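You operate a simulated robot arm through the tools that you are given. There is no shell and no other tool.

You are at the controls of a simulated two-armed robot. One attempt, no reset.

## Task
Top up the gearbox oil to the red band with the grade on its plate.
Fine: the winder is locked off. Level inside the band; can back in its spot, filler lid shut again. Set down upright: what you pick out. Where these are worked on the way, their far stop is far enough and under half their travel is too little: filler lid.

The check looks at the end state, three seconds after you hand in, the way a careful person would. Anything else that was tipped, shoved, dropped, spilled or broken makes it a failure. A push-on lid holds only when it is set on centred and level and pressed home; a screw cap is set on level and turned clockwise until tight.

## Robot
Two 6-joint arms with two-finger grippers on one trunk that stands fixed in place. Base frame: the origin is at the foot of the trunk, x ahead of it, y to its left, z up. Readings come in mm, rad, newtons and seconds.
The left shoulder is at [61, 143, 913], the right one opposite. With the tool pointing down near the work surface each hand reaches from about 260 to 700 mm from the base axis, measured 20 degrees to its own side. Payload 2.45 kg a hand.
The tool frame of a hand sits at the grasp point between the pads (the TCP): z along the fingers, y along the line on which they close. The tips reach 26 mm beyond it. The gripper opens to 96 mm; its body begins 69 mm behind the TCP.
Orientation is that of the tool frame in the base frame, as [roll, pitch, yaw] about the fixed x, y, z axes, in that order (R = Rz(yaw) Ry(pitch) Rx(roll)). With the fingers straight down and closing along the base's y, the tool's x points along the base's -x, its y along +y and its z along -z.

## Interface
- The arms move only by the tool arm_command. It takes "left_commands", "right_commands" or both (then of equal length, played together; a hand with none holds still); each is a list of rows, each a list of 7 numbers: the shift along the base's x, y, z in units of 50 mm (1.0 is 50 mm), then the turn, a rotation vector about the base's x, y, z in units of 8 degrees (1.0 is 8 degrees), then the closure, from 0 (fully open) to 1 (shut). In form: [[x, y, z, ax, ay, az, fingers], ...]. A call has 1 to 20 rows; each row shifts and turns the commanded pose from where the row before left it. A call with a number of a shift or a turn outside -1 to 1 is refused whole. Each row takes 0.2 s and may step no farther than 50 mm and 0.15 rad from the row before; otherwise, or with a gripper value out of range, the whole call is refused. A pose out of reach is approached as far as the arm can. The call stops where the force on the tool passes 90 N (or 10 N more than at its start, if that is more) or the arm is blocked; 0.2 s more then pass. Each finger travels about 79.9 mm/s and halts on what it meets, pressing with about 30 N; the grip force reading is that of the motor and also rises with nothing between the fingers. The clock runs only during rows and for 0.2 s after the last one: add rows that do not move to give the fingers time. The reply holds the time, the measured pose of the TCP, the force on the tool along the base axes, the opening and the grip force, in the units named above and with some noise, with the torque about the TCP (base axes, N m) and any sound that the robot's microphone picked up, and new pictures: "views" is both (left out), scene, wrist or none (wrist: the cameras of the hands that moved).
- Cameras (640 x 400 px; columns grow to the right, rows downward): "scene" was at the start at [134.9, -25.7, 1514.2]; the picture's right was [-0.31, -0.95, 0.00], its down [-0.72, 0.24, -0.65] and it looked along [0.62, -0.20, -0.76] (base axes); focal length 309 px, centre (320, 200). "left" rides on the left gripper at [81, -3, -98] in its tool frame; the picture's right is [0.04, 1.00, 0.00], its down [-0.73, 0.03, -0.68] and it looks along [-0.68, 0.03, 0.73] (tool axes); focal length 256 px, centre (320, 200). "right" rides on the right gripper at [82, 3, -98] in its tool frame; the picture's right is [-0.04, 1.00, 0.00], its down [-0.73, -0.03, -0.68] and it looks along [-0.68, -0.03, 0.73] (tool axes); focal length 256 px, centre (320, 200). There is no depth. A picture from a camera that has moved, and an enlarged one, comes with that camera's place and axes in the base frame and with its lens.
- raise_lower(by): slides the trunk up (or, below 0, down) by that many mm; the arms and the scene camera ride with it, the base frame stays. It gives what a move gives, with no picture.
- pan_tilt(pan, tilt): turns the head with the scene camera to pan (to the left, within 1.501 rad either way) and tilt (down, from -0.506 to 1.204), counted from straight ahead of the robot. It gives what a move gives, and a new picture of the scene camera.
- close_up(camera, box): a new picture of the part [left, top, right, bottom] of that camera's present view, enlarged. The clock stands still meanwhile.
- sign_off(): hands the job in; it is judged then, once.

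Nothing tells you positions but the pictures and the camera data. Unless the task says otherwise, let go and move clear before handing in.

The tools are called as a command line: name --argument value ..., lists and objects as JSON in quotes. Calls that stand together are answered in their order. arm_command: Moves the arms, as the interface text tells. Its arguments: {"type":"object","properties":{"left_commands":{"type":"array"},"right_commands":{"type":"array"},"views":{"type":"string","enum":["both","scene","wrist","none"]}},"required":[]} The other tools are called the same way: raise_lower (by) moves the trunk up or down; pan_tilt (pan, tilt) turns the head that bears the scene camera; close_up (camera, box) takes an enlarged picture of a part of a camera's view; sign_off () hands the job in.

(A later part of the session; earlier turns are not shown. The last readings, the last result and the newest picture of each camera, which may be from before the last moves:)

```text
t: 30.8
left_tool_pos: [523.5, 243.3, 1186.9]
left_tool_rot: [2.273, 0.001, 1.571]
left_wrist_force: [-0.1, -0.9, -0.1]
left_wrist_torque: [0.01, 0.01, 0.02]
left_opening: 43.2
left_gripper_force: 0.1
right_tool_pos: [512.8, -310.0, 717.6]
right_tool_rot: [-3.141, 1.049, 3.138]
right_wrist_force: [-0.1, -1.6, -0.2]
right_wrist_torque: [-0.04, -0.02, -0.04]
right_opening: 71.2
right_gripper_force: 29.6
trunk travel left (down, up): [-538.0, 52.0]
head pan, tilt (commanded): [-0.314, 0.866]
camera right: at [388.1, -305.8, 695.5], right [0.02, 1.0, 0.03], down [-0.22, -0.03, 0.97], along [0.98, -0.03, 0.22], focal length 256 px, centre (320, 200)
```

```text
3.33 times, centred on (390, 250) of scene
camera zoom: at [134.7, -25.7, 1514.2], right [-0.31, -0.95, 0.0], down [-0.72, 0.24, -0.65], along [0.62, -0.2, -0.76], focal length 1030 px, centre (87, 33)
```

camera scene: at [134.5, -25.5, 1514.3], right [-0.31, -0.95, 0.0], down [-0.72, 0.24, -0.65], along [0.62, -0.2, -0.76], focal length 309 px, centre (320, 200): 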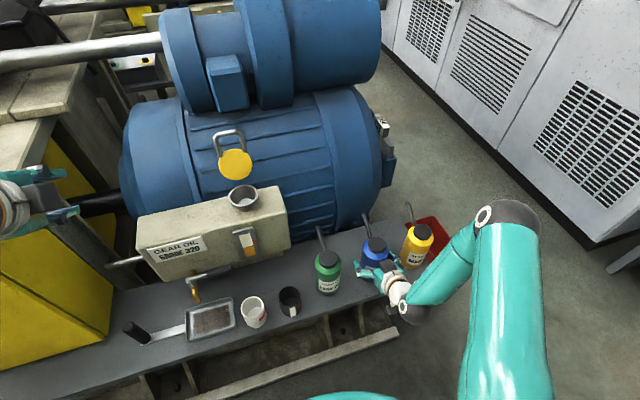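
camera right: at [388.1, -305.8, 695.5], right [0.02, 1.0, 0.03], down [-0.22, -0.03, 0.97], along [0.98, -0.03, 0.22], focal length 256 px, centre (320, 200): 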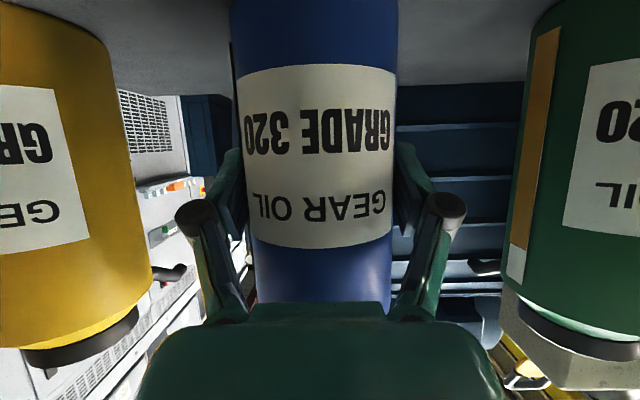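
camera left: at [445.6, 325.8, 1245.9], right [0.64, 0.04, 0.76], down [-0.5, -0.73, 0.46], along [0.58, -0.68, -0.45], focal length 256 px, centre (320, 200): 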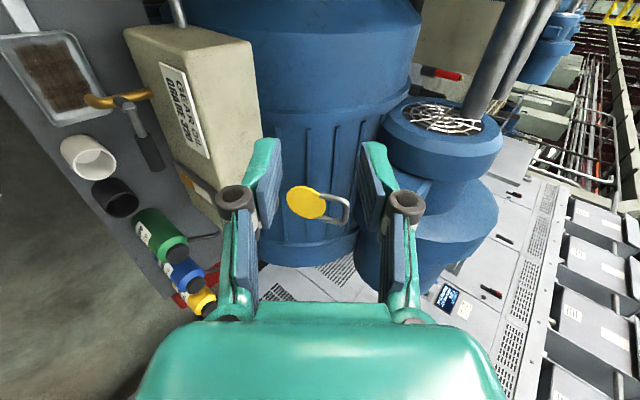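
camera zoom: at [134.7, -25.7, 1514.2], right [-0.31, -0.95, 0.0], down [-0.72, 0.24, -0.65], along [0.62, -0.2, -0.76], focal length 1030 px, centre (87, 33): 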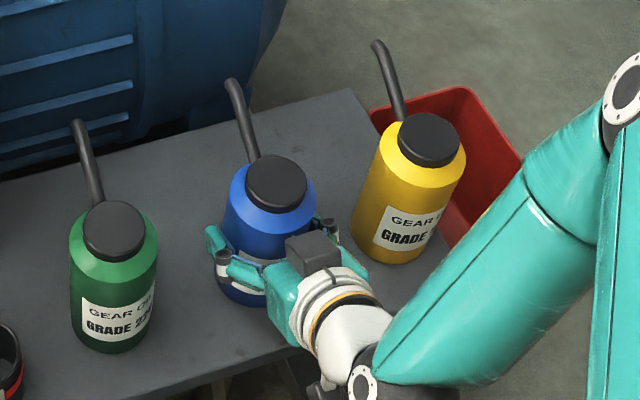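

The can is held at 71 mm opening. I'll lift it slowly straight up and check for slip.

arm_command --right_commands '[[0, 0, 0.1, 0, 0, 0, 1], [0, 0, 0.3, 0, 0, 0, 1], [0, 0, 0.4, 0, 0, 0, 1], [0, 0, 0.4, 0, 0, 0, 1], [0, 0, 0, 0, 0, 0, 1]]' --views "both"

```text
t: 32.0
left_tool_pos: [525.5, 242.0, 1187.4]
left_tool_rot: [2.271, 0.001, 1.57]
left_wrist_force: [0.4, -0.2, 0.0]
left_wrist_torque: [0.01, -0.01, -0.02]
left_opening: 43.3
left_gripper_force: 0.1
right_tool_pos: [513.6, -309.8, 777.5]
right_tool_rot: [3.138, 1.046, 3.139]
right_wrist_force: [-0.5, -0.5, -3.9]
right_wrist_torque: [0.02, 0.02, -0.02]
right_opening: 71.4
right_gripper_force: 30.3
trunk travel left (down, up): [-538.0, 52.0]
head pan, tilt (commanded): [-0.314, 0.866]
camera scene: at [135.5, -25.9, 1514.1], right [-0.31, -0.95, 0.0], down [-0.73, 0.24, -0.65], along [0.62, -0.2, -0.76], focal length 309 px, centre (320, 200)
camera right: at [388.3, -305.5, 756.1], right [0.02, 1.0, 0.04], down [-0.22, -0.03, 0.98], along [0.98, -0.03, 0.22], focal length 256 px, centre (320, 200)
```

scene: 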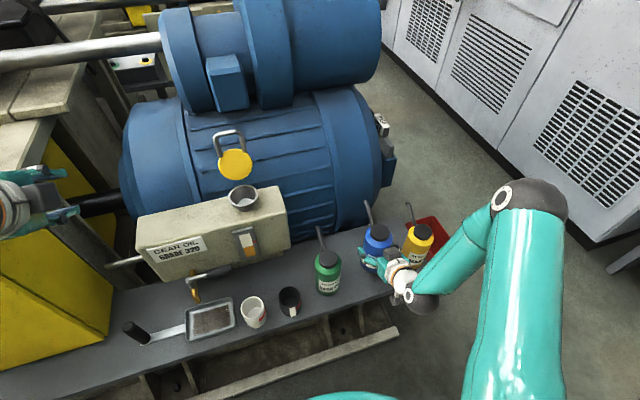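
right: 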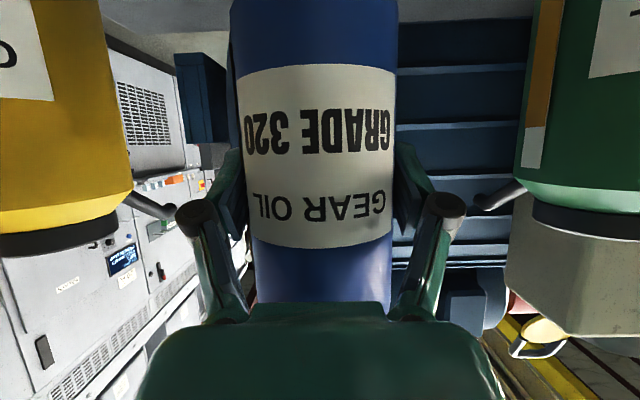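

The lift is clean at about 4 N with no slip. I'll raise it well above everything before crossing over.

arm_command --right_commands '[[0, 0, 0.4, 0, 0, 0, 1], [0, 0, 0.6, 0, 0, 0, 1], [0, 0, 0.7, 0, 0, 0, 1], [0, 0, 0.7, 0, 0, 0, 1], [0, 0, 0.7, 0, 0, 0, 1], [0, 0, 0.7, 0, 0, 0, 1], [0, 0, 0.7, 0, 0, 0, 1], [0, 0, 0.6, 0, 0, 0, 1], [0, 0, 0.4, 0, 0, 0, 1]]' --views "both"

```text
t: 34.0
left_tool_pos: [524.5, 244.6, 1187.2]
left_tool_rot: [2.27, 0.0, 1.57]
left_wrist_force: [0.2, 0.2, 0.1]
left_wrist_torque: [0.03, 0.02, -0.05]
left_opening: 43.0
left_gripper_force: 0.0
right_tool_pos: [512.7, -309.8, 1051.9]
right_tool_rot: [3.14, 1.046, 3.139]
right_wrist_force: [-0.1, -0.3, -2.9]
right_wrist_torque: [-0.02, -0.02, -0.02]
right_opening: 71.2
right_gripper_force: 30.0
trunk travel left (down, up): [-538.0, 52.0]
head pan, tilt (commanded): [-0.314, 0.866]
camera scene: at [134.7, -25.7, 1514.2], right [-0.31, -0.95, 0.0], down [-0.72, 0.24, -0.65], along [0.62, -0.2, -0.76], focal length 309 px, centre (320, 200)
camera right: at [388.3, -305.7, 1029.9], right [0.02, 1.0, 0.04], down [-0.22, -0.03, 0.98], along [0.98, -0.03, 0.22], focal length 256 px, centre (320, 200)
```

scene: 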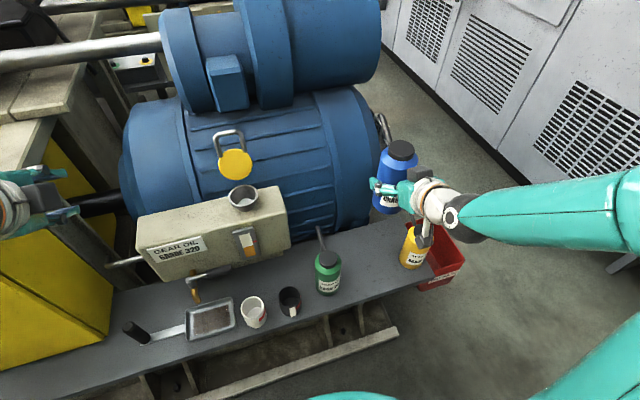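
right: 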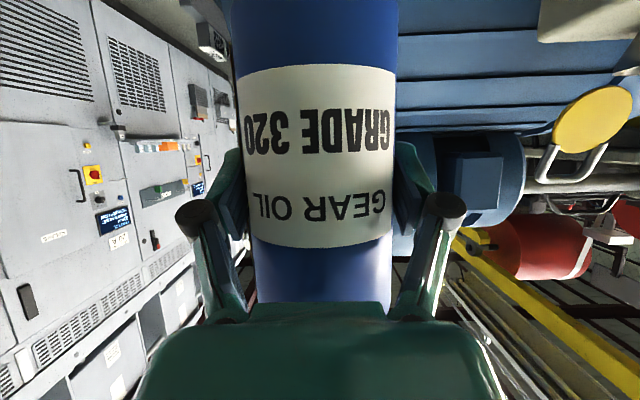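

Now I'll carry it upright across, in front of the gearbox, until it's aligned with the filler.

arm_command --right_commands '[[0, 0.3, 0, 0, 0, 0, 1], [0, 0.6, 0, 0, 0, 0, 1], [0, 0.7, 0, 0, 0, 0, 1], [0, 0.7, 0, 0, 0, 0, 1], [0, 0.7, 0, 0, 0, 0, 1], [0, 0.7, 0, 0, 0, 0, 1], [0, 0.7, 0, 0, 0, 0, 1], [0, 0.7, 0, 0, 0, 0, 1], [0, 0.6, 0, 0, 0, 0, 1], [0, 0.5, 0, 0, 0, 0, 1]]' --views "both"

```text
t: 36.2
left_tool_pos: [524.3, 243.8, 1187.1]
left_tool_rot: [2.271, 0.001, 1.571]
left_wrist_force: [0.4, -0.7, -0.8]
left_wrist_torque: [-0.02, -0.01, -0.02]
left_opening: 43.0
left_gripper_force: 0.1
right_tool_pos: [516.6, 1.0, 1050.0]
right_tool_rot: [-3.142, 1.048, 3.141]
right_wrist_force: [0.7, -0.1, -3.7]
right_wrist_torque: [-0.01, 0.0, -0.03]
right_opening: 70.8
right_gripper_force: 29.7
trunk travel left (down, up): [-538.0, 52.0]
head pan, tilt (commanded): [-0.314, 0.866]
camera scene: at [135.0, -24.8, 1514.2], right [-0.31, -0.95, 0.0], down [-0.72, 0.23, -0.65], along [0.62, -0.2, -0.76], focal length 309 px, centre (320, 200)
camera right: at [391.0, 5.4, 1030.0], right [0.02, 1.0, 0.03], down [-0.22, -0.03, 0.97], along [0.98, -0.03, 0.22], focal length 256 px, centre (320, 200)
```

scene: 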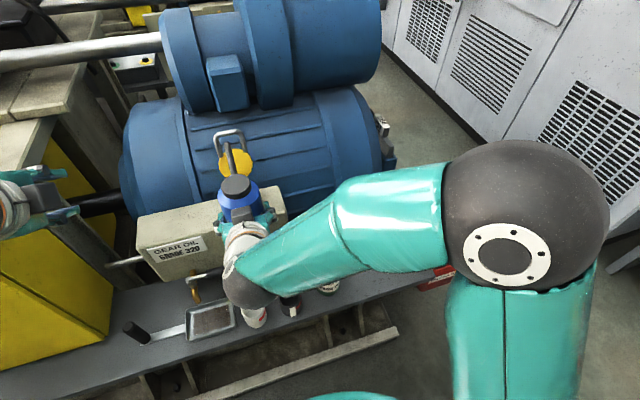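
right: 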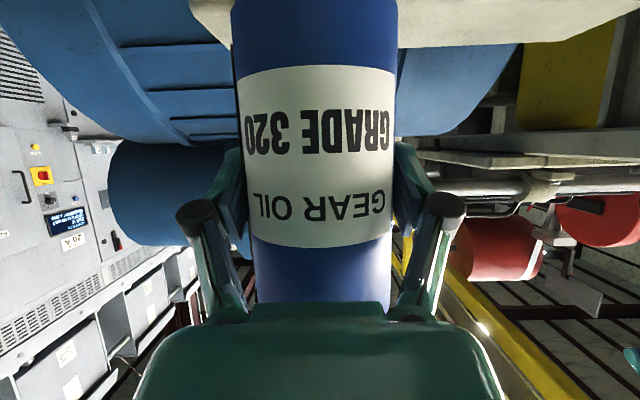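

The can is in front of the filler, but the right arm now hides the sight glass from the scene camera. I'll bring the left hand in so its camera can watch the gauge from the left, clear of the can.

arm_command --left_commands '[[-0.19, -0.2, -0.6, 0, 0, 0, 0.55], [-0.19, -0.2, -0.6, 0, 0, 0, 0.55], [-0.19, -0.2, -0.6, 0, 0, 0, 0.55], [-0.19, -0.2, -0.6, 0, 0, 0, 0.55], [-0.19, -0.2, -0.6, 0, 0, 0, 0.55], [-0.19, -0.2, -0.6, 0, 0, 0, 0.55], [-0.19, -0.2, -0.5, 0, 0, 0, 0.55]]' --views "both"

```text
t: 37.8
left_tool_pos: [471.1, 169.4, 984.6]
left_tool_rot: [2.273, 0.001, 1.573]
left_wrist_force: [0.5, -0.5, 0.0]
left_wrist_torque: [-0.03, 0.01, -0.01]
left_opening: 43.3
left_gripper_force: 0.1
left hand out of reach, approached as far as the arm can: row 7
right_tool_pos: [516.9, 1.0, 1050.6]
right_tool_rot: [3.141, 1.045, 3.138]
right_wrist_force: [-0.4, 0.1, -4.5]
right_wrist_torque: [-0.01, 0.03, -0.06]
right_opening: 71.1
right_gripper_force: 29.6
trunk travel left (down, up): [-538.0, 52.0]
head pan, tilt (commanded): [-0.314, 0.866]
camera scene: at [136.2, -25.9, 1514.1], right [-0.31, -0.95, 0.0], down [-0.73, 0.24, -0.65], along [0.61, -0.2, -0.76], focal length 309 px, centre (320, 200)
camera left: at [392.2, 251.6, 1043.6], right [0.65, 0.04, 0.76], down [-0.5, -0.73, 0.46], along [0.58, -0.68, -0.45], focal length 256 px, centre (320, 200)
```

scene: 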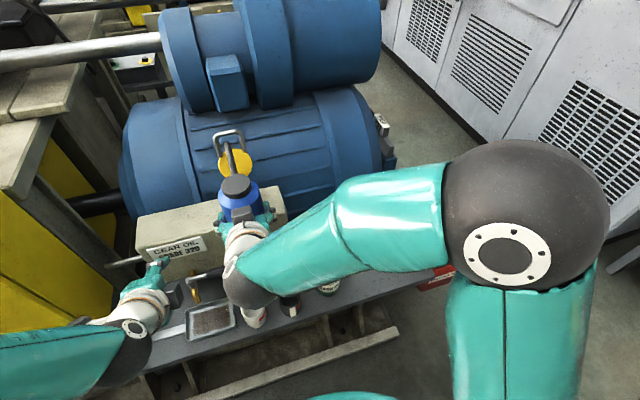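
left: 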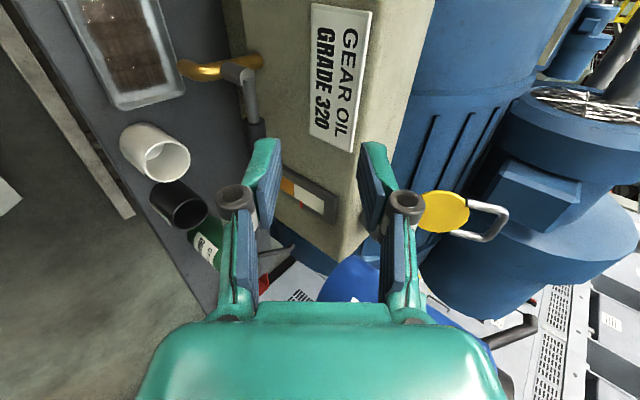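

close_up --camera "left" --box '[265, 160, 365, 260]'

close_up --camera "scene" --box '[190, 120, 300, 250]'

```text
4.00 times, centred on (315, 210) of left
camera zoom: at [392.2, 251.6, 1043.6], right [0.65, 0.04, 0.76], down [-0.5, -0.73, 0.46], along [0.58, -0.68, -0.45], focal length 1024 px, centre (340, 160)
```

zoom: 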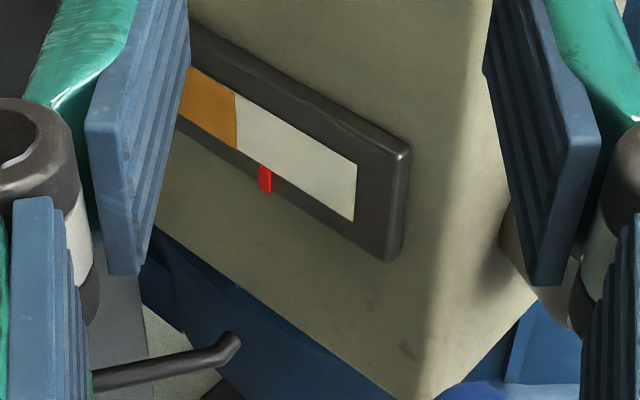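

```text
3.08 times, centred on (245, 185) of scene
camera zoom: at [136.2, -25.9, 1514.1], right [-0.31, -0.95, 0.0], down [-0.73, 0.24, -0.65], along [0.61, -0.2, -0.76], focal length 951 px, centre (551, 246)
```

zoom: 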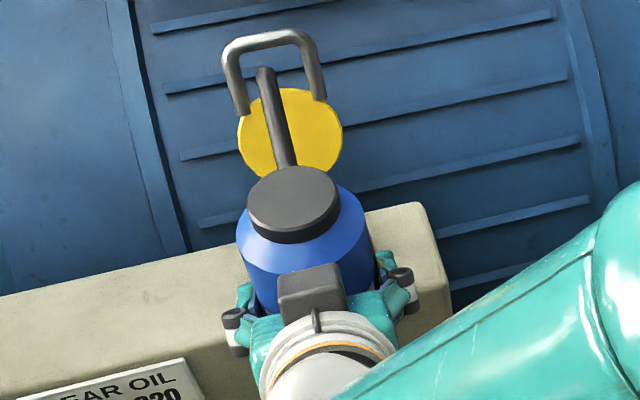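

The left camera sees the gauge clearly, with the level just below the red mark. Next I'll tilt the can part-way so the spout tip sits over the funnel, before the oil should start to flow.

arm_command --right_commands '[[-0.06, -0.02, -0.26, 0, 1, 0, 1], [-0.06, 0, -0.26, 0, 1, 0, 1], [-0.06, 0, -0.26, 0, 1, 0, 1]]' --views "both"

close_up --camera "scene" --box '[190, 120, 300, 250]'

close_up --camera "left" --box '[265, 160, 465, 360]'

```text
t: 38.6
left_tool_pos: [471.4, 170.8, 983.5]
left_tool_rot: [2.273, -0.001, 1.571]
left_wrist_force: [0.4, -1.0, 0.4]
left_wrist_torque: [0.04, -0.01, 0.0]
left_opening: 43.1
left_gripper_force: 0.0
right_tool_pos: [506.0, 0.3, 1011.6]
right_tool_rot: [3.139, 0.626, 3.14]
right_wrist_force: [0.3, -0.1, -4.1]
right_wrist_torque: [0.01, 0.01, -0.01]
right_opening: 70.9
right_gripper_force: 29.9
trunk travel left (down, up): [-538.0, 52.0]
head pan, tilt (commanded): [-0.314, 0.866]
camera scene: at [135.9, -25.5, 1514.1], right [-0.31, -0.95, 0.0], down [-0.73, 0.24, -0.65], along [0.62, -0.2, -0.76], focal length 309 px, centre (320, 200)
camera right: at [383.1, 4.0, 1044.1], right [0.03, 1.0, 0.02], down [0.2, -0.03, 0.98], along [0.98, -0.03, -0.2], focal length 256 px, centre (320, 200)
```

scene: 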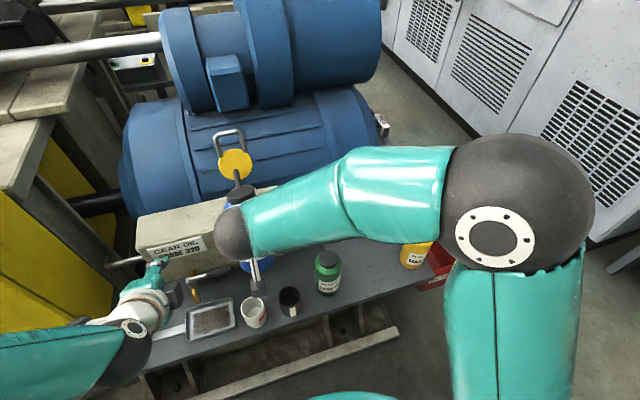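
right: 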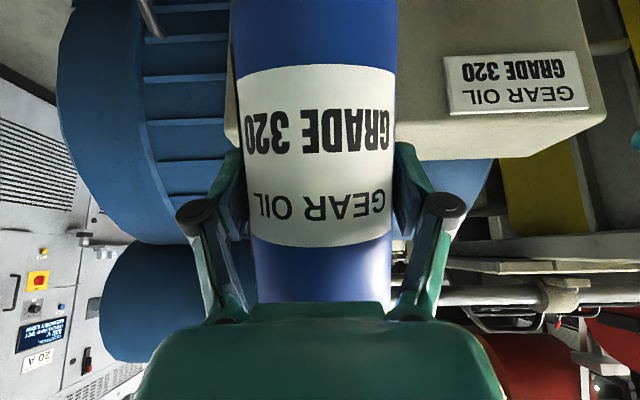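

```text
3.08 times, centred on (245, 185) of scene
camera zoom: at [135.9, -25.5, 1514.1], right [-0.31, -0.95, 0.0], down [-0.73, 0.24, -0.65], along [0.62, -0.2, -0.76], focal length 951 px, centre (551, 246)
```

zoom: 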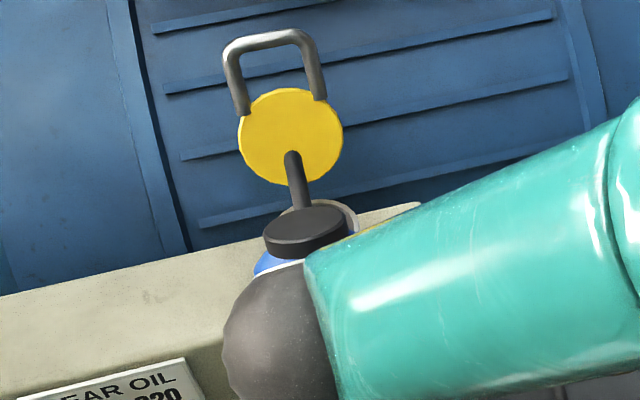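

```text
2.00 times, centred on (365, 260) of left
camera zoom: at [392.2, 252.1, 1044.0], right [0.64, 0.04, 0.76], down [-0.5, -0.73, 0.46], along [0.58, -0.68, -0.45], focal length 512 px, centre (230, 80)
```

zoom: 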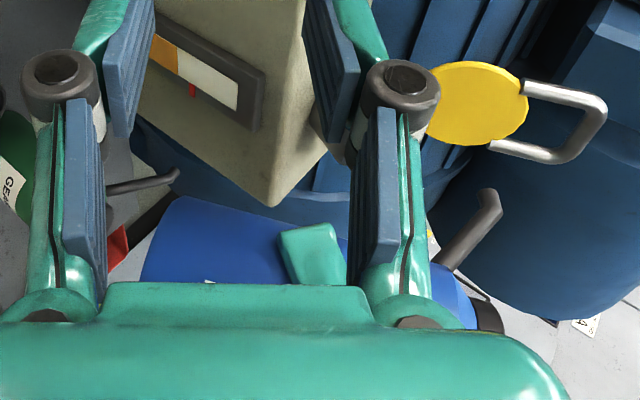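

I'll open the left fingers fully so that camera can see both the funnel and the gauge, and tilt one more step.

arm_command --left_commands '[[0, 0, 0, 0, 0, 0, 0.2], [0, 0, 0, 0, 0, 0, 0]]' --right_commands '[[-0.04, 0, -0.26, 0, 1, 0, 1], [0, 0, 0, 0, 0, 0, 1]]' --views "both"

close_up --camera "left" --box '[240, 140, 460, 320]'

close_up --camera "scene" --box '[190, 120, 300, 250]'

```text
t: 39.2
left_tool_pos: [470.0, 171.7, 984.6]
left_tool_rot: [2.271, 0.001, 1.57]
left_wrist_force: [0.1, -0.4, 0.7]
left_wrist_torque: [-0.03, 0.01, -0.01]
left_opening: 96.1
left_gripper_force: 0.0
right_tool_pos: [501.9, 0.0, 999.1]
right_tool_rot: [3.141, 0.486, 3.141]
right_wrist_force: [0.0, 0.3, -4.6]
right_wrist_torque: [0.01, 0.02, -0.02]
right_opening: 71.0
right_gripper_force: 29.9
trunk travel left (down, up): [-538.0, 52.0]
head pan, tilt (commanded): [-0.314, 0.866]
camera scene: at [134.3, -25.6, 1514.3], right [-0.31, -0.95, 0.0], down [-0.72, 0.24, -0.65], along [0.62, -0.2, -0.76], focal length 309 px, centre (320, 200)
camera right: at [385.9, 4.1, 1049.2], right [0.04, 1.0, 0.02], down [0.33, -0.03, 0.94], along [0.94, -0.03, -0.33], focal length 256 px, centre (320, 200)
camera left: at [391.1, 252.1, 1044.4], right [0.64, 0.04, 0.76], down [-0.5, -0.73, 0.46], along [0.58, -0.68, -0.45], focal length 256 px, centre (320, 200)
```

scene: 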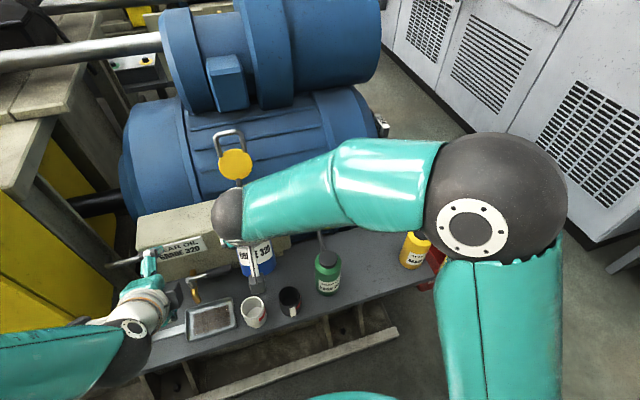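
right: 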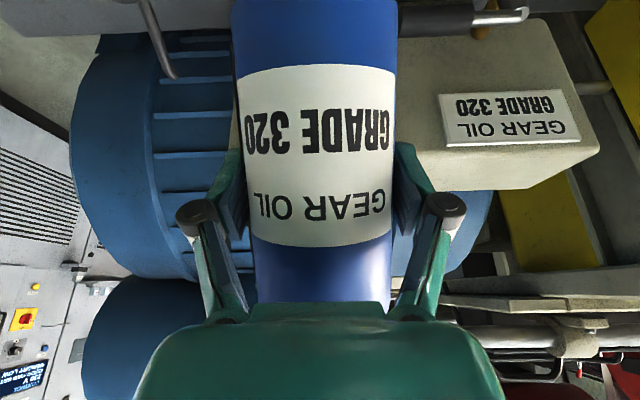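
left: 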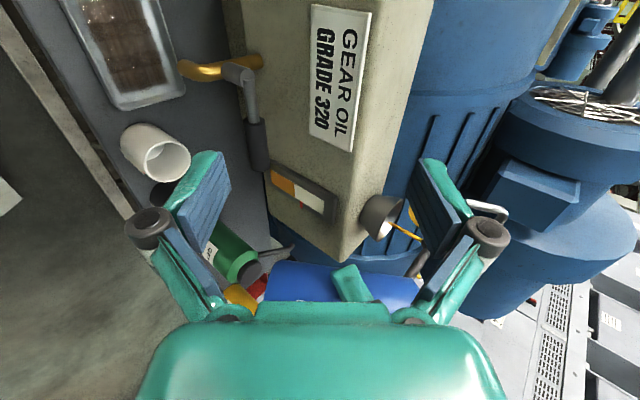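

```text
2.22 times, centred on (350, 230) of left
camera zoom: at [391.1, 252.1, 1044.4], right [0.64, 0.04, 0.76], down [-0.5, -0.73, 0.46], along [0.58, -0.68, -0.45], focal length 569 px, centre (253, 133)
```

zoom: 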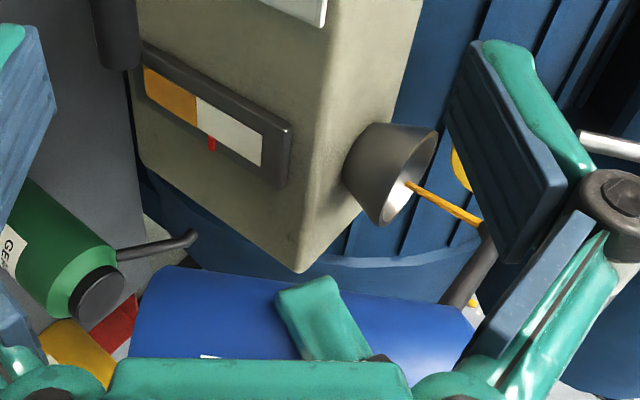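

```text
3.08 times, centred on (245, 185) of scene
camera zoom: at [134.3, -25.6, 1514.3], right [-0.31, -0.95, 0.0], down [-0.72, 0.24, -0.65], along [0.62, -0.2, -0.76], focal length 951 px, centre (551, 246)
```

zoom: 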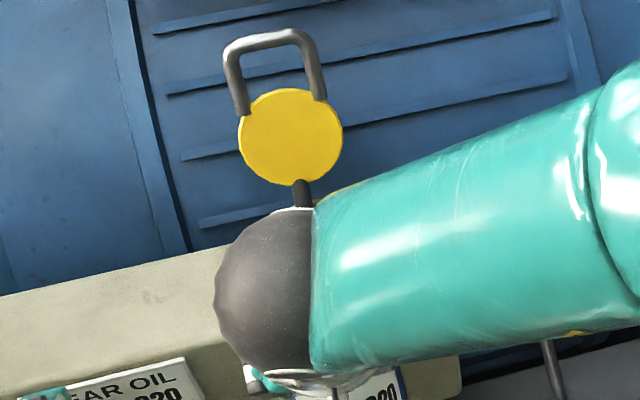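

Oil is already flowing at 32° of tilt, and the stream lands inside the funnel. The clock stands still between commands, so I'll read the gauge before going on.

close_up --camera "left" --box '[265, 155, 345, 225]'

close_up --camera "left" --box '[350, 170, 450, 270]'

```text
5.71 times, centred on (305, 190) of left
camera zoom: at [391.1, 252.1, 1044.4], right [0.64, 0.04, 0.76], down [-0.5, -0.73, 0.46], along [0.58, -0.68, -0.45], focal length 1463 px, centre (406, 257)
```

zoom: 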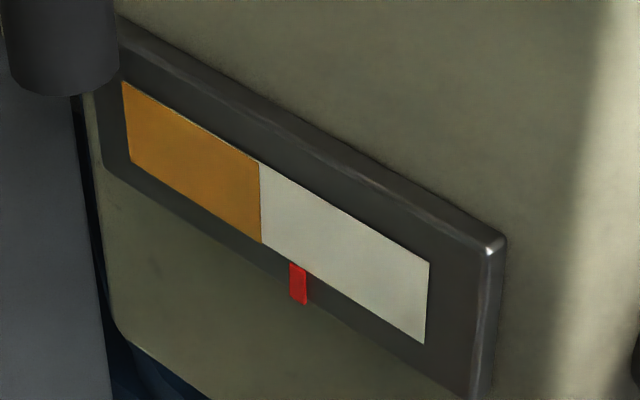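

```text
4.00 times, centred on (400, 220) of left
camera zoom: at [391.1, 252.1, 1044.4], right [0.64, 0.04, 0.76], down [-0.5, -0.73, 0.46], along [0.58, -0.68, -0.45], focal length 1024 px, centre (0, 120)
```

zoom: 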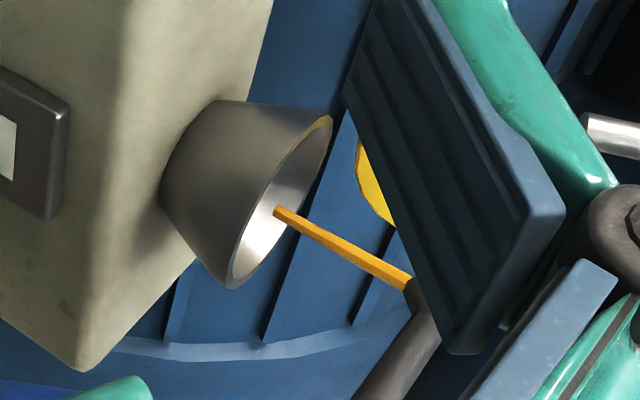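

The stream enters mid-funnel and the level has barely moved. I'll hold this gentle flow for a moment and measure the rate.

arm_command --right_commands '[[0, 0, 0, 0, 0, 0, 1]]' --views "none"

close_up --camera "left" --box '[265, 155, 345, 225]'

close_up --camera "left" --box '[350, 170, 450, 270]'

```text
t: 39.6
left_tool_pos: [470.8, 169.3, 984.5]
left_tool_rot: [2.272, -0.001, 1.572]
left_wrist_force: [0.1, 0.4, -0.8]
left_wrist_torque: [0.01, 0.01, 0.0]
left_opening: 96.1
left_gripper_force: 0.1
right_tool_pos: [502.6, 0.2, 1000.1]
right_tool_rot: [-3.141, 0.486, 3.14]
right_wrist_force: [-0.3, -0.5, -4.7]
right_wrist_torque: [0.0, 0.01, -0.05]
right_opening: 71.0
right_gripper_force: 30.7
trunk travel left (down, up): [-538.0, 52.0]
head pan, tilt (commanded): [-0.314, 0.866]
```

```text
5.71 times, centred on (305, 190) of left
camera zoom: at [391.5, 252.1, 1044.3], right [0.64, 0.04, 0.76], down [-0.5, -0.73, 0.46], along [0.58, -0.68, -0.45], focal length 1463 px, centre (406, 257)
```

zoom: 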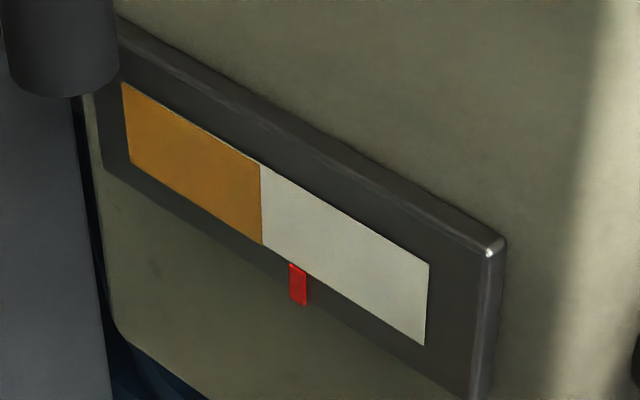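

```text
4.00 times, centred on (400, 220) of left
camera zoom: at [391.5, 252.1, 1044.3], right [0.64, 0.04, 0.76], down [-0.5, -0.73, 0.46], along [0.58, -0.68, -0.45], focal length 1024 px, centre (0, 120)
```

zoom: 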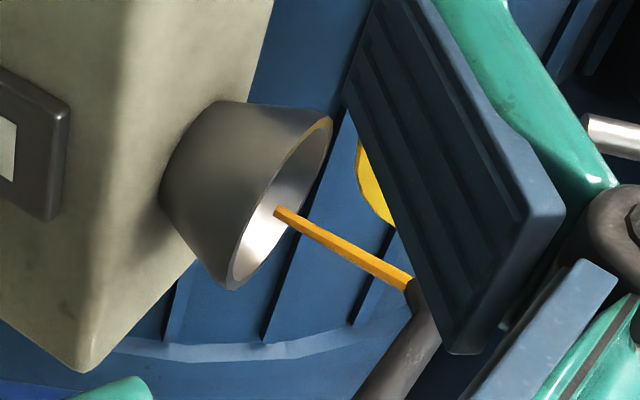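

The level is rising slowly, about 1–2 px per 0.4 s against roughly 35 px needed. I'll hold the flow longer.

arm_command --right_commands '[[0, 0, 0, 0, 0, 0, 1], [0, 0, 0, 0, 0, 0, 1], [0, 0, 0, 0, 0, 0, 1], [0, 0, 0, 0, 0, 0, 1], [0, 0, 0, 0, 0, 0, 1], [0, 0, 0, 0, 0, 0, 1], [0, 0, 0, 0, 0, 0, 1]]' --views "none"

close_up --camera "left" --box '[265, 155, 345, 225]'

close_up --camera "left" --box '[350, 170, 450, 270]'

```text
t: 41.2
left_tool_pos: [469.2, 170.6, 985.5]
left_tool_rot: [2.273, 0.001, 1.571]
left_wrist_force: [0.2, -0.1, 0.9]
left_wrist_torque: [0.04, 0.02, -0.01]
left_opening: 96.1
left_gripper_force: 0.0
right_tool_pos: [502.6, 0.1, 999.2]
right_tool_rot: [-3.14, 0.486, 3.141]
right_wrist_force: [0.0, 0.0, -4.1]
right_wrist_torque: [0.0, 0.01, 0.03]
right_opening: 70.8
right_gripper_force: 30.0
trunk travel left (down, up): [-538.0, 52.0]
head pan, tilt (commanded): [-0.314, 0.866]
```

```text
5.71 times, centred on (305, 190) of left
camera zoom: at [391.7, 252.1, 1044.2], right [0.64, 0.04, 0.76], down [-0.5, -0.73, 0.46], along [0.58, -0.68, -0.45], focal length 1463 px, centre (406, 257)
```

zoom: 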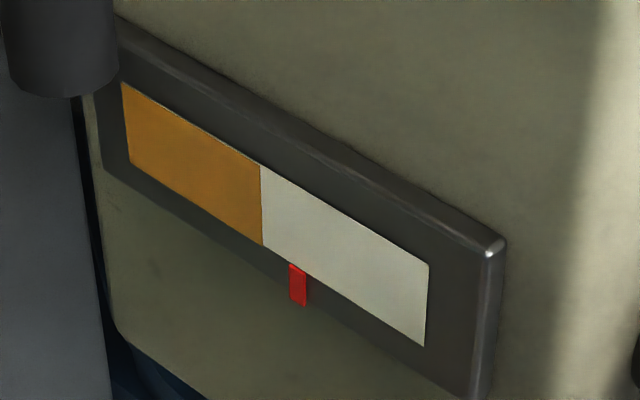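

```text
4.00 times, centred on (400, 220) of left
camera zoom: at [391.7, 252.1, 1044.2], right [0.64, 0.04, 0.76], down [-0.5, -0.73, 0.46], along [0.58, -0.68, -0.45], focal length 1024 px, centre (0, 120)
```

zoom: 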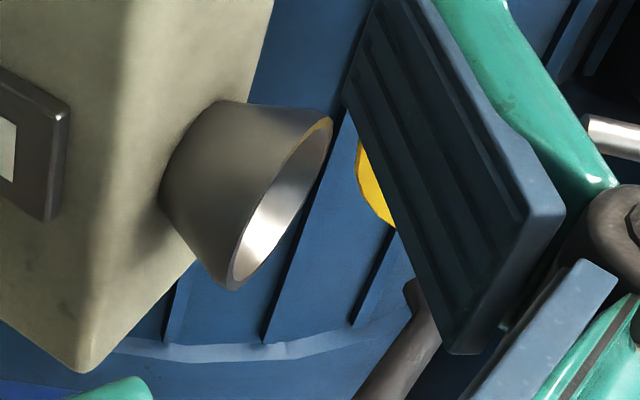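

The flow stopped by itself once the oil dropped to the lip, so I can dose with small tilt steps. Next is a 4° increment with the tip kept over the funnel.

arm_command --right_commands '[[0, 0, 0, 0, 0.5, 0, 1], [0, 0, 0, 0, 0, 0, 1], [0, 0, 0, 0, 0, 0, 1]]' --views "none"

close_up --camera "left" --box '[265, 155, 345, 225]'

close_up --camera "left" --box '[350, 170, 450, 270]'

```text
t: 42.0
left_tool_pos: [470.2, 170.9, 986.4]
left_tool_rot: [2.274, -0.001, 1.57]
left_wrist_force: [-0.6, 0.2, -0.7]
left_wrist_torque: [-0.02, 0.03, -0.02]
left_opening: 96.0
left_gripper_force: 0.1
right_tool_pos: [502.7, 0.9, 999.2]
right_tool_rot: [-3.141, 0.419, 3.139]
right_wrist_force: [0.6, -0.6, -4.0]
right_wrist_torque: [0.0, -0.01, -0.02]
right_opening: 70.9
right_gripper_force: 29.9
trunk travel left (down, up): [-538.0, 52.0]
head pan, tilt (commanded): [-0.314, 0.866]
```

```text
5.71 times, centred on (305, 190) of left
camera zoom: at [391.9, 252.1, 1044.1], right [0.64, 0.04, 0.76], down [-0.5, -0.73, 0.46], along [0.58, -0.68, -0.45], focal length 1463 px, centre (406, 257)
```

zoom: 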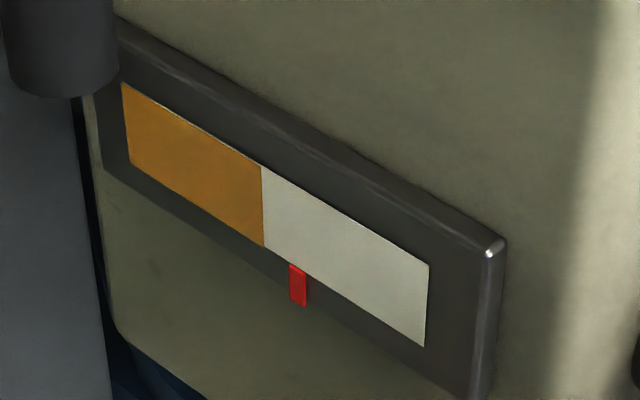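

```text
4.00 times, centred on (400, 220) of left
camera zoom: at [391.9, 252.1, 1044.1], right [0.64, 0.04, 0.76], down [-0.5, -0.73, 0.46], along [0.58, -0.68, -0.45], focal length 1024 px, centre (0, 120)
```

zoom: 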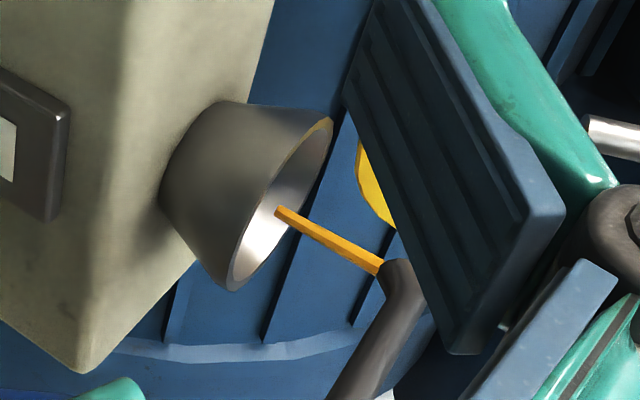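

arm_command --right_commands '[[0, 0, 0, 0, 0, 0, 1], [0, 0, 0, 0, 0, 0, 1], [0, 0, 0, 0, 0, 0, 1], [0, 0, 0, 0, 0, 0, 1], [0, 0, 0, 0, 0, 0, 1], [0, 0, 0, 0, 0, 0, 1], [0, 0, 0, 0, 0, 0, 1], [0, 0, 0, 0, 0, 0, 1]]' --views "none"

close_up --camera "left" --box '[265, 155, 345, 225]'

close_up --camera "left" --box '[350, 170, 450, 270]'

```text
t: 43.8
left_tool_pos: [470.5, 170.1, 985.7]
left_tool_rot: [2.272, 0.001, 1.571]
left_wrist_force: [-0.5, -0.4, 0.3]
left_wrist_torque: [0.03, -0.01, -0.01]
left_opening: 96.0
left_gripper_force: 0.0
right_tool_pos: [502.1, 0.0, 999.7]
right_tool_rot: [3.141, 0.419, 3.141]
right_wrist_force: [-0.3, 0.1, -3.8]
right_wrist_torque: [0.0, -0.02, 0.0]
right_opening: 71.0
right_gripper_force: 29.5
trunk travel left (down, up): [-538.0, 52.0]
head pan, tilt (commanded): [-0.314, 0.866]
```

```text
5.71 times, centred on (305, 190) of left
camera zoom: at [391.7, 252.1, 1044.2], right [0.64, 0.04, 0.76], down [-0.5, -0.73, 0.46], along [0.58, -0.68, -0.45], focal length 1463 px, centre (406, 257)
```

zoom: 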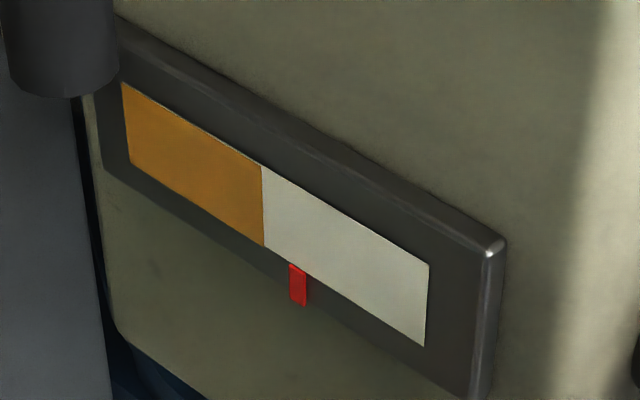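

```text
4.00 times, centred on (400, 220) of left
camera zoom: at [391.7, 252.1, 1044.2], right [0.64, 0.04, 0.76], down [-0.5, -0.73, 0.46], along [0.58, -0.68, -0.45], focal length 1024 px, centre (0, 120)
```

zoom: 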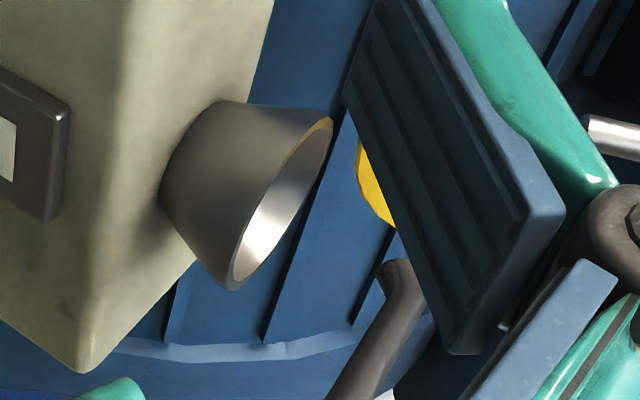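

Each small step self-limits and gives a fine dose, roughly 2 px for 4°. I'll take a larger step now while keeping the tip over the funnel.

arm_command --right_commands '[[-0.02, 0, 0.1, 0, 0.5, 0, 1], [-0.02, 0, 0.1, 0, 0.5, 0, 1], [0, 0, 0, 0, 0, 0, 1], [0, 0, 0, 0, 0, 0, 1], [0, 0, 0, 0, 0, 0, 1]]' --views "none"

close_up --camera "left" --box '[265, 155, 345, 225]'

close_up --camera "left" --box '[350, 170, 450, 270]'

```text
t: 45.0
left_tool_pos: [469.1, 171.0, 986.6]
left_tool_rot: [2.273, -0.001, 1.57]
left_wrist_force: [0.8, -0.2, 0.9]
left_wrist_torque: [0.01, 0.04, -0.02]
left_opening: 96.0
left_gripper_force: 0.0
right_tool_pos: [501.3, -0.0, 1009.5]
right_tool_rot: [3.141, 0.278, -3.141]
right_wrist_force: [0.2, 0.1, -4.6]
right_wrist_torque: [0.03, 0.01, 0.04]
right_opening: 71.0
right_gripper_force: 30.3
trunk travel left (down, up): [-538.0, 52.0]
head pan, tilt (commanded): [-0.314, 0.866]
```

```text
5.71 times, centred on (305, 190) of left
camera zoom: at [391.7, 252.1, 1044.2], right [0.64, 0.04, 0.76], down [-0.5, -0.73, 0.46], along [0.58, -0.68, -0.45], focal length 1463 px, centre (406, 257)
```

zoom: 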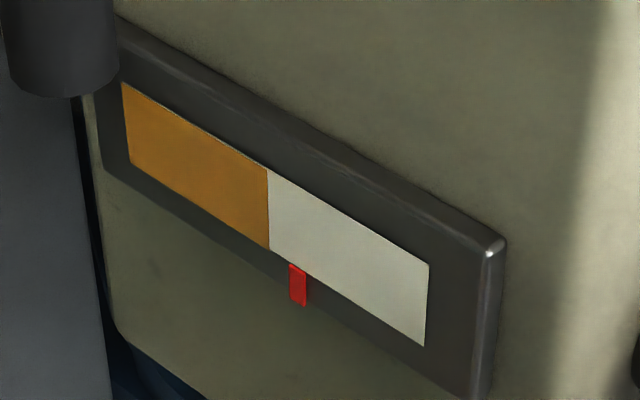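

```text
4.00 times, centred on (400, 220) of left
camera zoom: at [391.7, 252.1, 1044.2], right [0.64, 0.04, 0.76], down [-0.5, -0.73, 0.46], along [0.58, -0.68, -0.45], focal length 1024 px, centre (0, 120)
```

zoom: 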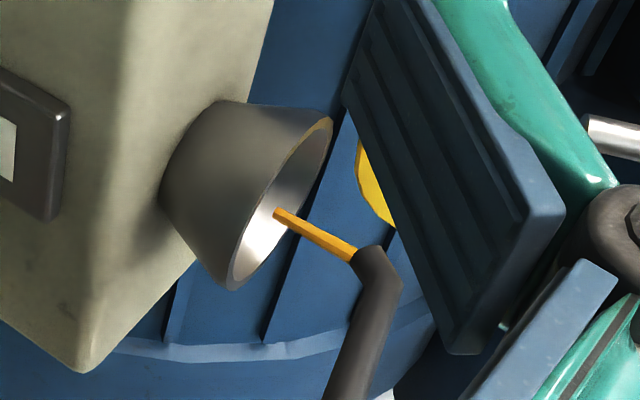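

arm_command --right_commands '[[0, 0, 0, 0, 0, 0, 1], [0, 0, 0, 0, 0, 0, 1], [0, 0, 0, 0, 0, 0, 1], [0, 0, 0, 0, 0, 0, 1]]' --views "none"

close_up --camera "left" --box '[265, 155, 345, 225]'

close_up --camera "left" --box '[350, 170, 450, 270]'

```text
t: 46.0
left_tool_pos: [470.5, 172.4, 985.4]
left_tool_rot: [2.271, 0.0, 1.57]
left_wrist_force: [0.6, -0.9, 0.9]
left_wrist_torque: [0.04, 0.01, -0.02]
left_opening: 96.0
left_gripper_force: 0.2
right_tool_pos: [501.7, -0.4, 1010.7]
right_tool_rot: [3.141, 0.279, 3.141]
right_wrist_force: [0.2, 0.1, -4.2]
right_wrist_torque: [0.0, 0.0, -0.04]
right_opening: 70.9
right_gripper_force: 30.0
trunk travel left (down, up): [-538.0, 52.0]
head pan, tilt (commanded): [-0.314, 0.866]
```

```text
5.71 times, centred on (305, 190) of left
camera zoom: at [391.8, 252.1, 1044.2], right [0.64, 0.04, 0.76], down [-0.5, -0.73, 0.46], along [0.58, -0.68, -0.45], focal length 1463 px, centre (406, 257)
```

zoom: 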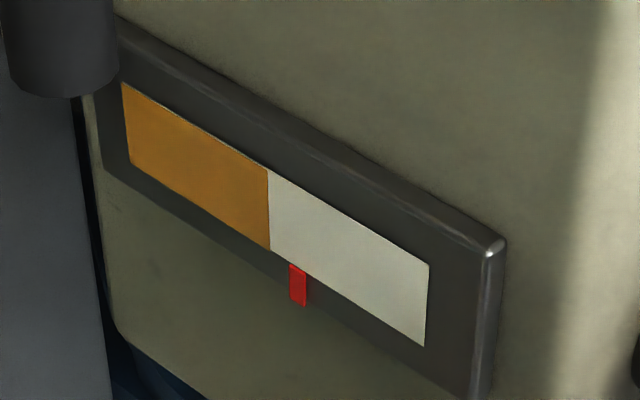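

```text
4.00 times, centred on (400, 220) of left
camera zoom: at [391.8, 252.1, 1044.2], right [0.64, 0.04, 0.76], down [-0.5, -0.73, 0.46], along [0.58, -0.68, -0.45], focal length 1024 px, centre (0, 120)
```

zoom: 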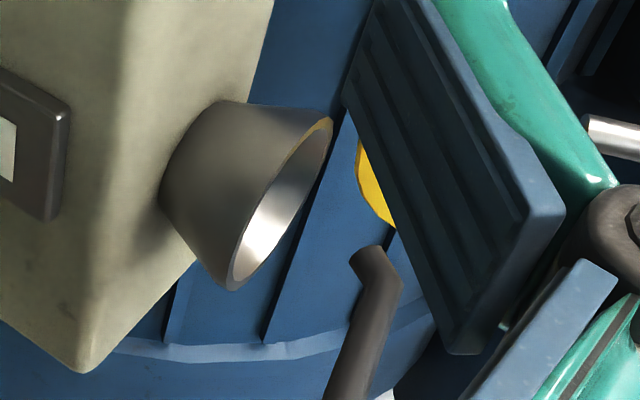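

It stopped at α=44° with the level at px≈269, against a target of about 298 (the band is 290–306). Next step to 52°.

arm_command --right_commands '[[0.01, 0, 0.17, 0, 0.5, 0, 1], [0.01, 0, 0.17, 0, 0.5, 0, 1], [0, 0, 0, 0, 0, 0, 1], [0, 0, 0, 0, 0, 0, 1], [0, 0, 0, 0, 0, 0, 1], [0, 0, 0, 0, 0, 0, 1], [0, 0, 0, 0, 0, 0, 1], [0, 0, 0, 0, 0, 0, 1]]' --views "none"

close_up --camera "left" --box '[265, 155, 345, 225]'

close_up --camera "left" --box '[350, 170, 450, 270]'

```text
t: 47.8
left_tool_pos: [470.1, 171.1, 984.3]
left_tool_rot: [2.273, 0.0, 1.571]
left_wrist_force: [0.3, -0.4, 0.2]
left_wrist_torque: [-0.02, 0.02, 0.0]
left_opening: 96.0
left_gripper_force: 0.2
right_tool_pos: [501.3, -1.3, 1026.7]
right_tool_rot: [3.141, 0.138, -3.14]
right_wrist_force: [0.5, -0.4, -4.2]
right_wrist_torque: [0.02, -0.01, 0.0]
right_opening: 70.7
right_gripper_force: 29.6
trunk travel left (down, up): [-538.0, 52.0]
head pan, tilt (commanded): [-0.314, 0.866]
```

```text
5.71 times, centred on (305, 190) of left
camera zoom: at [391.8, 252.1, 1044.1], right [0.64, 0.04, 0.76], down [-0.5, -0.73, 0.46], along [0.58, -0.68, -0.45], focal length 1463 px, centre (406, 257)
```

zoom: 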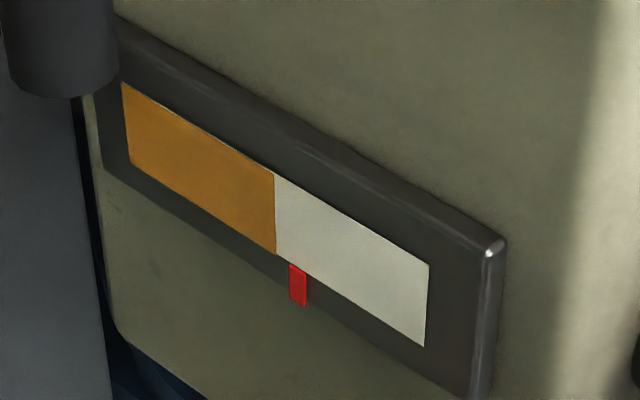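

```text
4.00 times, centred on (400, 220) of left
camera zoom: at [391.8, 252.1, 1044.1], right [0.64, 0.04, 0.76], down [-0.5, -0.73, 0.46], along [0.58, -0.68, -0.45], focal length 1024 px, centre (0, 120)
```

zoom: 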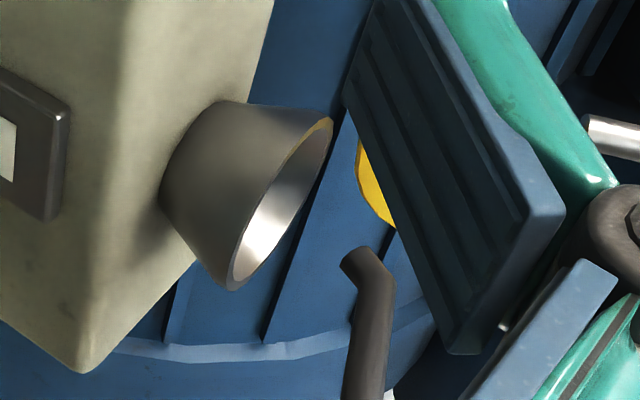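

The level is at px≈275 and the flow has stopped. Next step to 60°.

arm_command --right_commands '[[0.03, 0.01, 0.19, 0, 0.5, 0, 1], [0.04, 0.01, 0.19, 0, 0.5, 0, 1], [0, 0, 0, 0, 0, 0, 1], [0, 0, 0, 0, 0, 0, 1], [0, 0, 0, 0, 0, 0, 1], [0, 0, 0, 0, 0, 0, 1], [0, 0, 0, 0, 0, 0, 1], [0, 0, 0, 0, 0, 0, 1]]' --views "none"

close_up --camera "left" --box '[265, 155, 345, 225]'

close_up --camera "left" --box '[350, 170, 450, 270]'

```text
t: 49.6
left_tool_pos: [470.1, 170.3, 985.3]
left_tool_rot: [2.273, -0.001, 1.569]
left_wrist_force: [-0.1, 0.1, 0.7]
left_wrist_torque: [0.0, 0.02, -0.01]
left_opening: 96.4
left_gripper_force: 0.1
right_tool_pos: [504.3, -1.3, 1043.6]
right_tool_rot: [3.141, -0.003, 3.141]
right_wrist_force: [0.8, 0.3, -4.3]
right_wrist_torque: [0.02, 0.02, 0.02]
right_opening: 70.9
right_gripper_force: 30.0
trunk travel left (down, up): [-538.0, 52.0]
head pan, tilt (commanded): [-0.314, 0.866]
```

```text
5.71 times, centred on (305, 190) of left
camera zoom: at [391.8, 252.1, 1044.1], right [0.64, 0.04, 0.76], down [-0.5, -0.73, 0.46], along [0.58, -0.68, -0.45], focal length 1463 px, centre (406, 257)
```

zoom: 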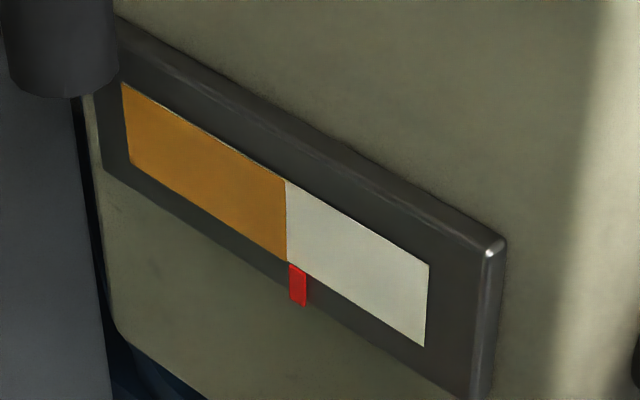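

```text
4.00 times, centred on (400, 220) of left
camera zoom: at [391.8, 252.1, 1044.1], right [0.64, 0.04, 0.76], down [-0.5, -0.73, 0.46], along [0.58, -0.68, -0.45], focal length 1024 px, centre (0, 120)
```

zoom: 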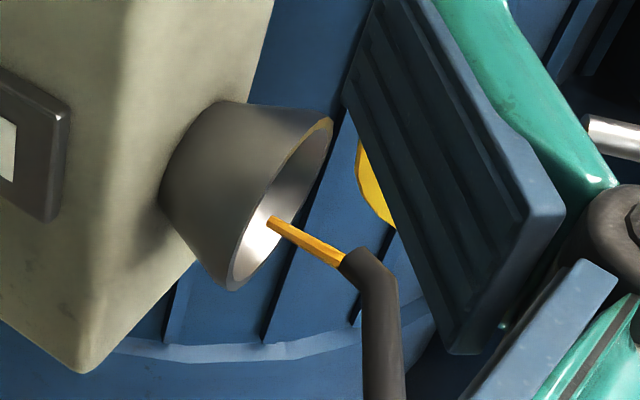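

The level is approaching the band at px≈287 and oil is still flowing. I'll go on in short holds.

arm_command --right_commands '[[0, 0, 0, 0, 0, 0, 1]]' --views "none"

close_up --camera "left" --box '[285, 170, 325, 210]'

close_up --camera "left" --box '[350, 170, 450, 270]'

```text
t: 50.0
left_tool_pos: [469.4, 171.4, 985.6]
left_tool_rot: [2.272, -0.001, 1.571]
left_wrist_force: [0.4, 0.1, -0.2]
left_wrist_torque: [0.01, 0.0, 0.01]
left_opening: 96.0
left_gripper_force: 0.0
right_tool_pos: [504.8, -2.0, 1045.1]
right_tool_rot: [3.141, -0.002, -3.141]
right_wrist_force: [0.0, -1.1, -4.4]
right_wrist_torque: [-0.01, 0.02, -0.03]
right_opening: 70.8
right_gripper_force: 29.7
trunk travel left (down, up): [-538.0, 52.0]
head pan, tilt (commanded): [-0.314, 0.866]
```

```text
10.00 times, centred on (305, 190) of left
camera zoom: at [391.8, 252.1, 1044.1], right [0.64, 0.04, 0.76], down [-0.5, -0.73, 0.46], along [0.58, -0.68, -0.45], focal length 2560 px, centre (470, 300)
```

zoom: 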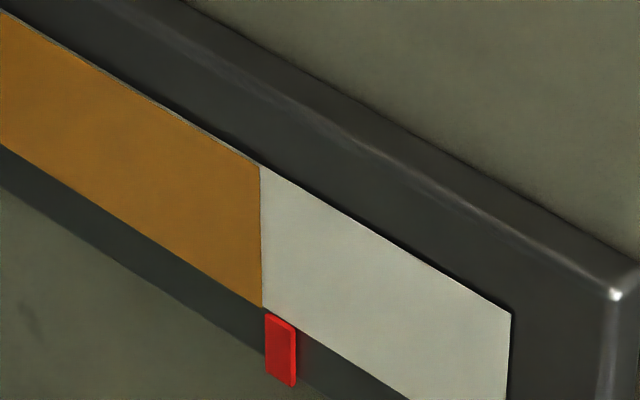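

```text
4.00 times, centred on (400, 220) of left
camera zoom: at [391.8, 252.1, 1044.1], right [0.64, 0.04, 0.76], down [-0.5, -0.73, 0.46], along [0.58, -0.68, -0.45], focal length 1024 px, centre (0, 120)
```

zoom: 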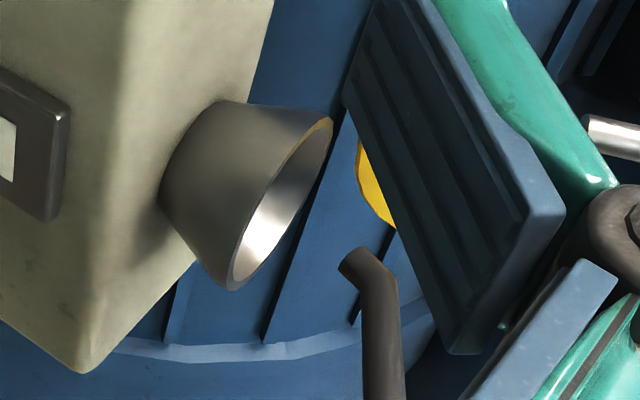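

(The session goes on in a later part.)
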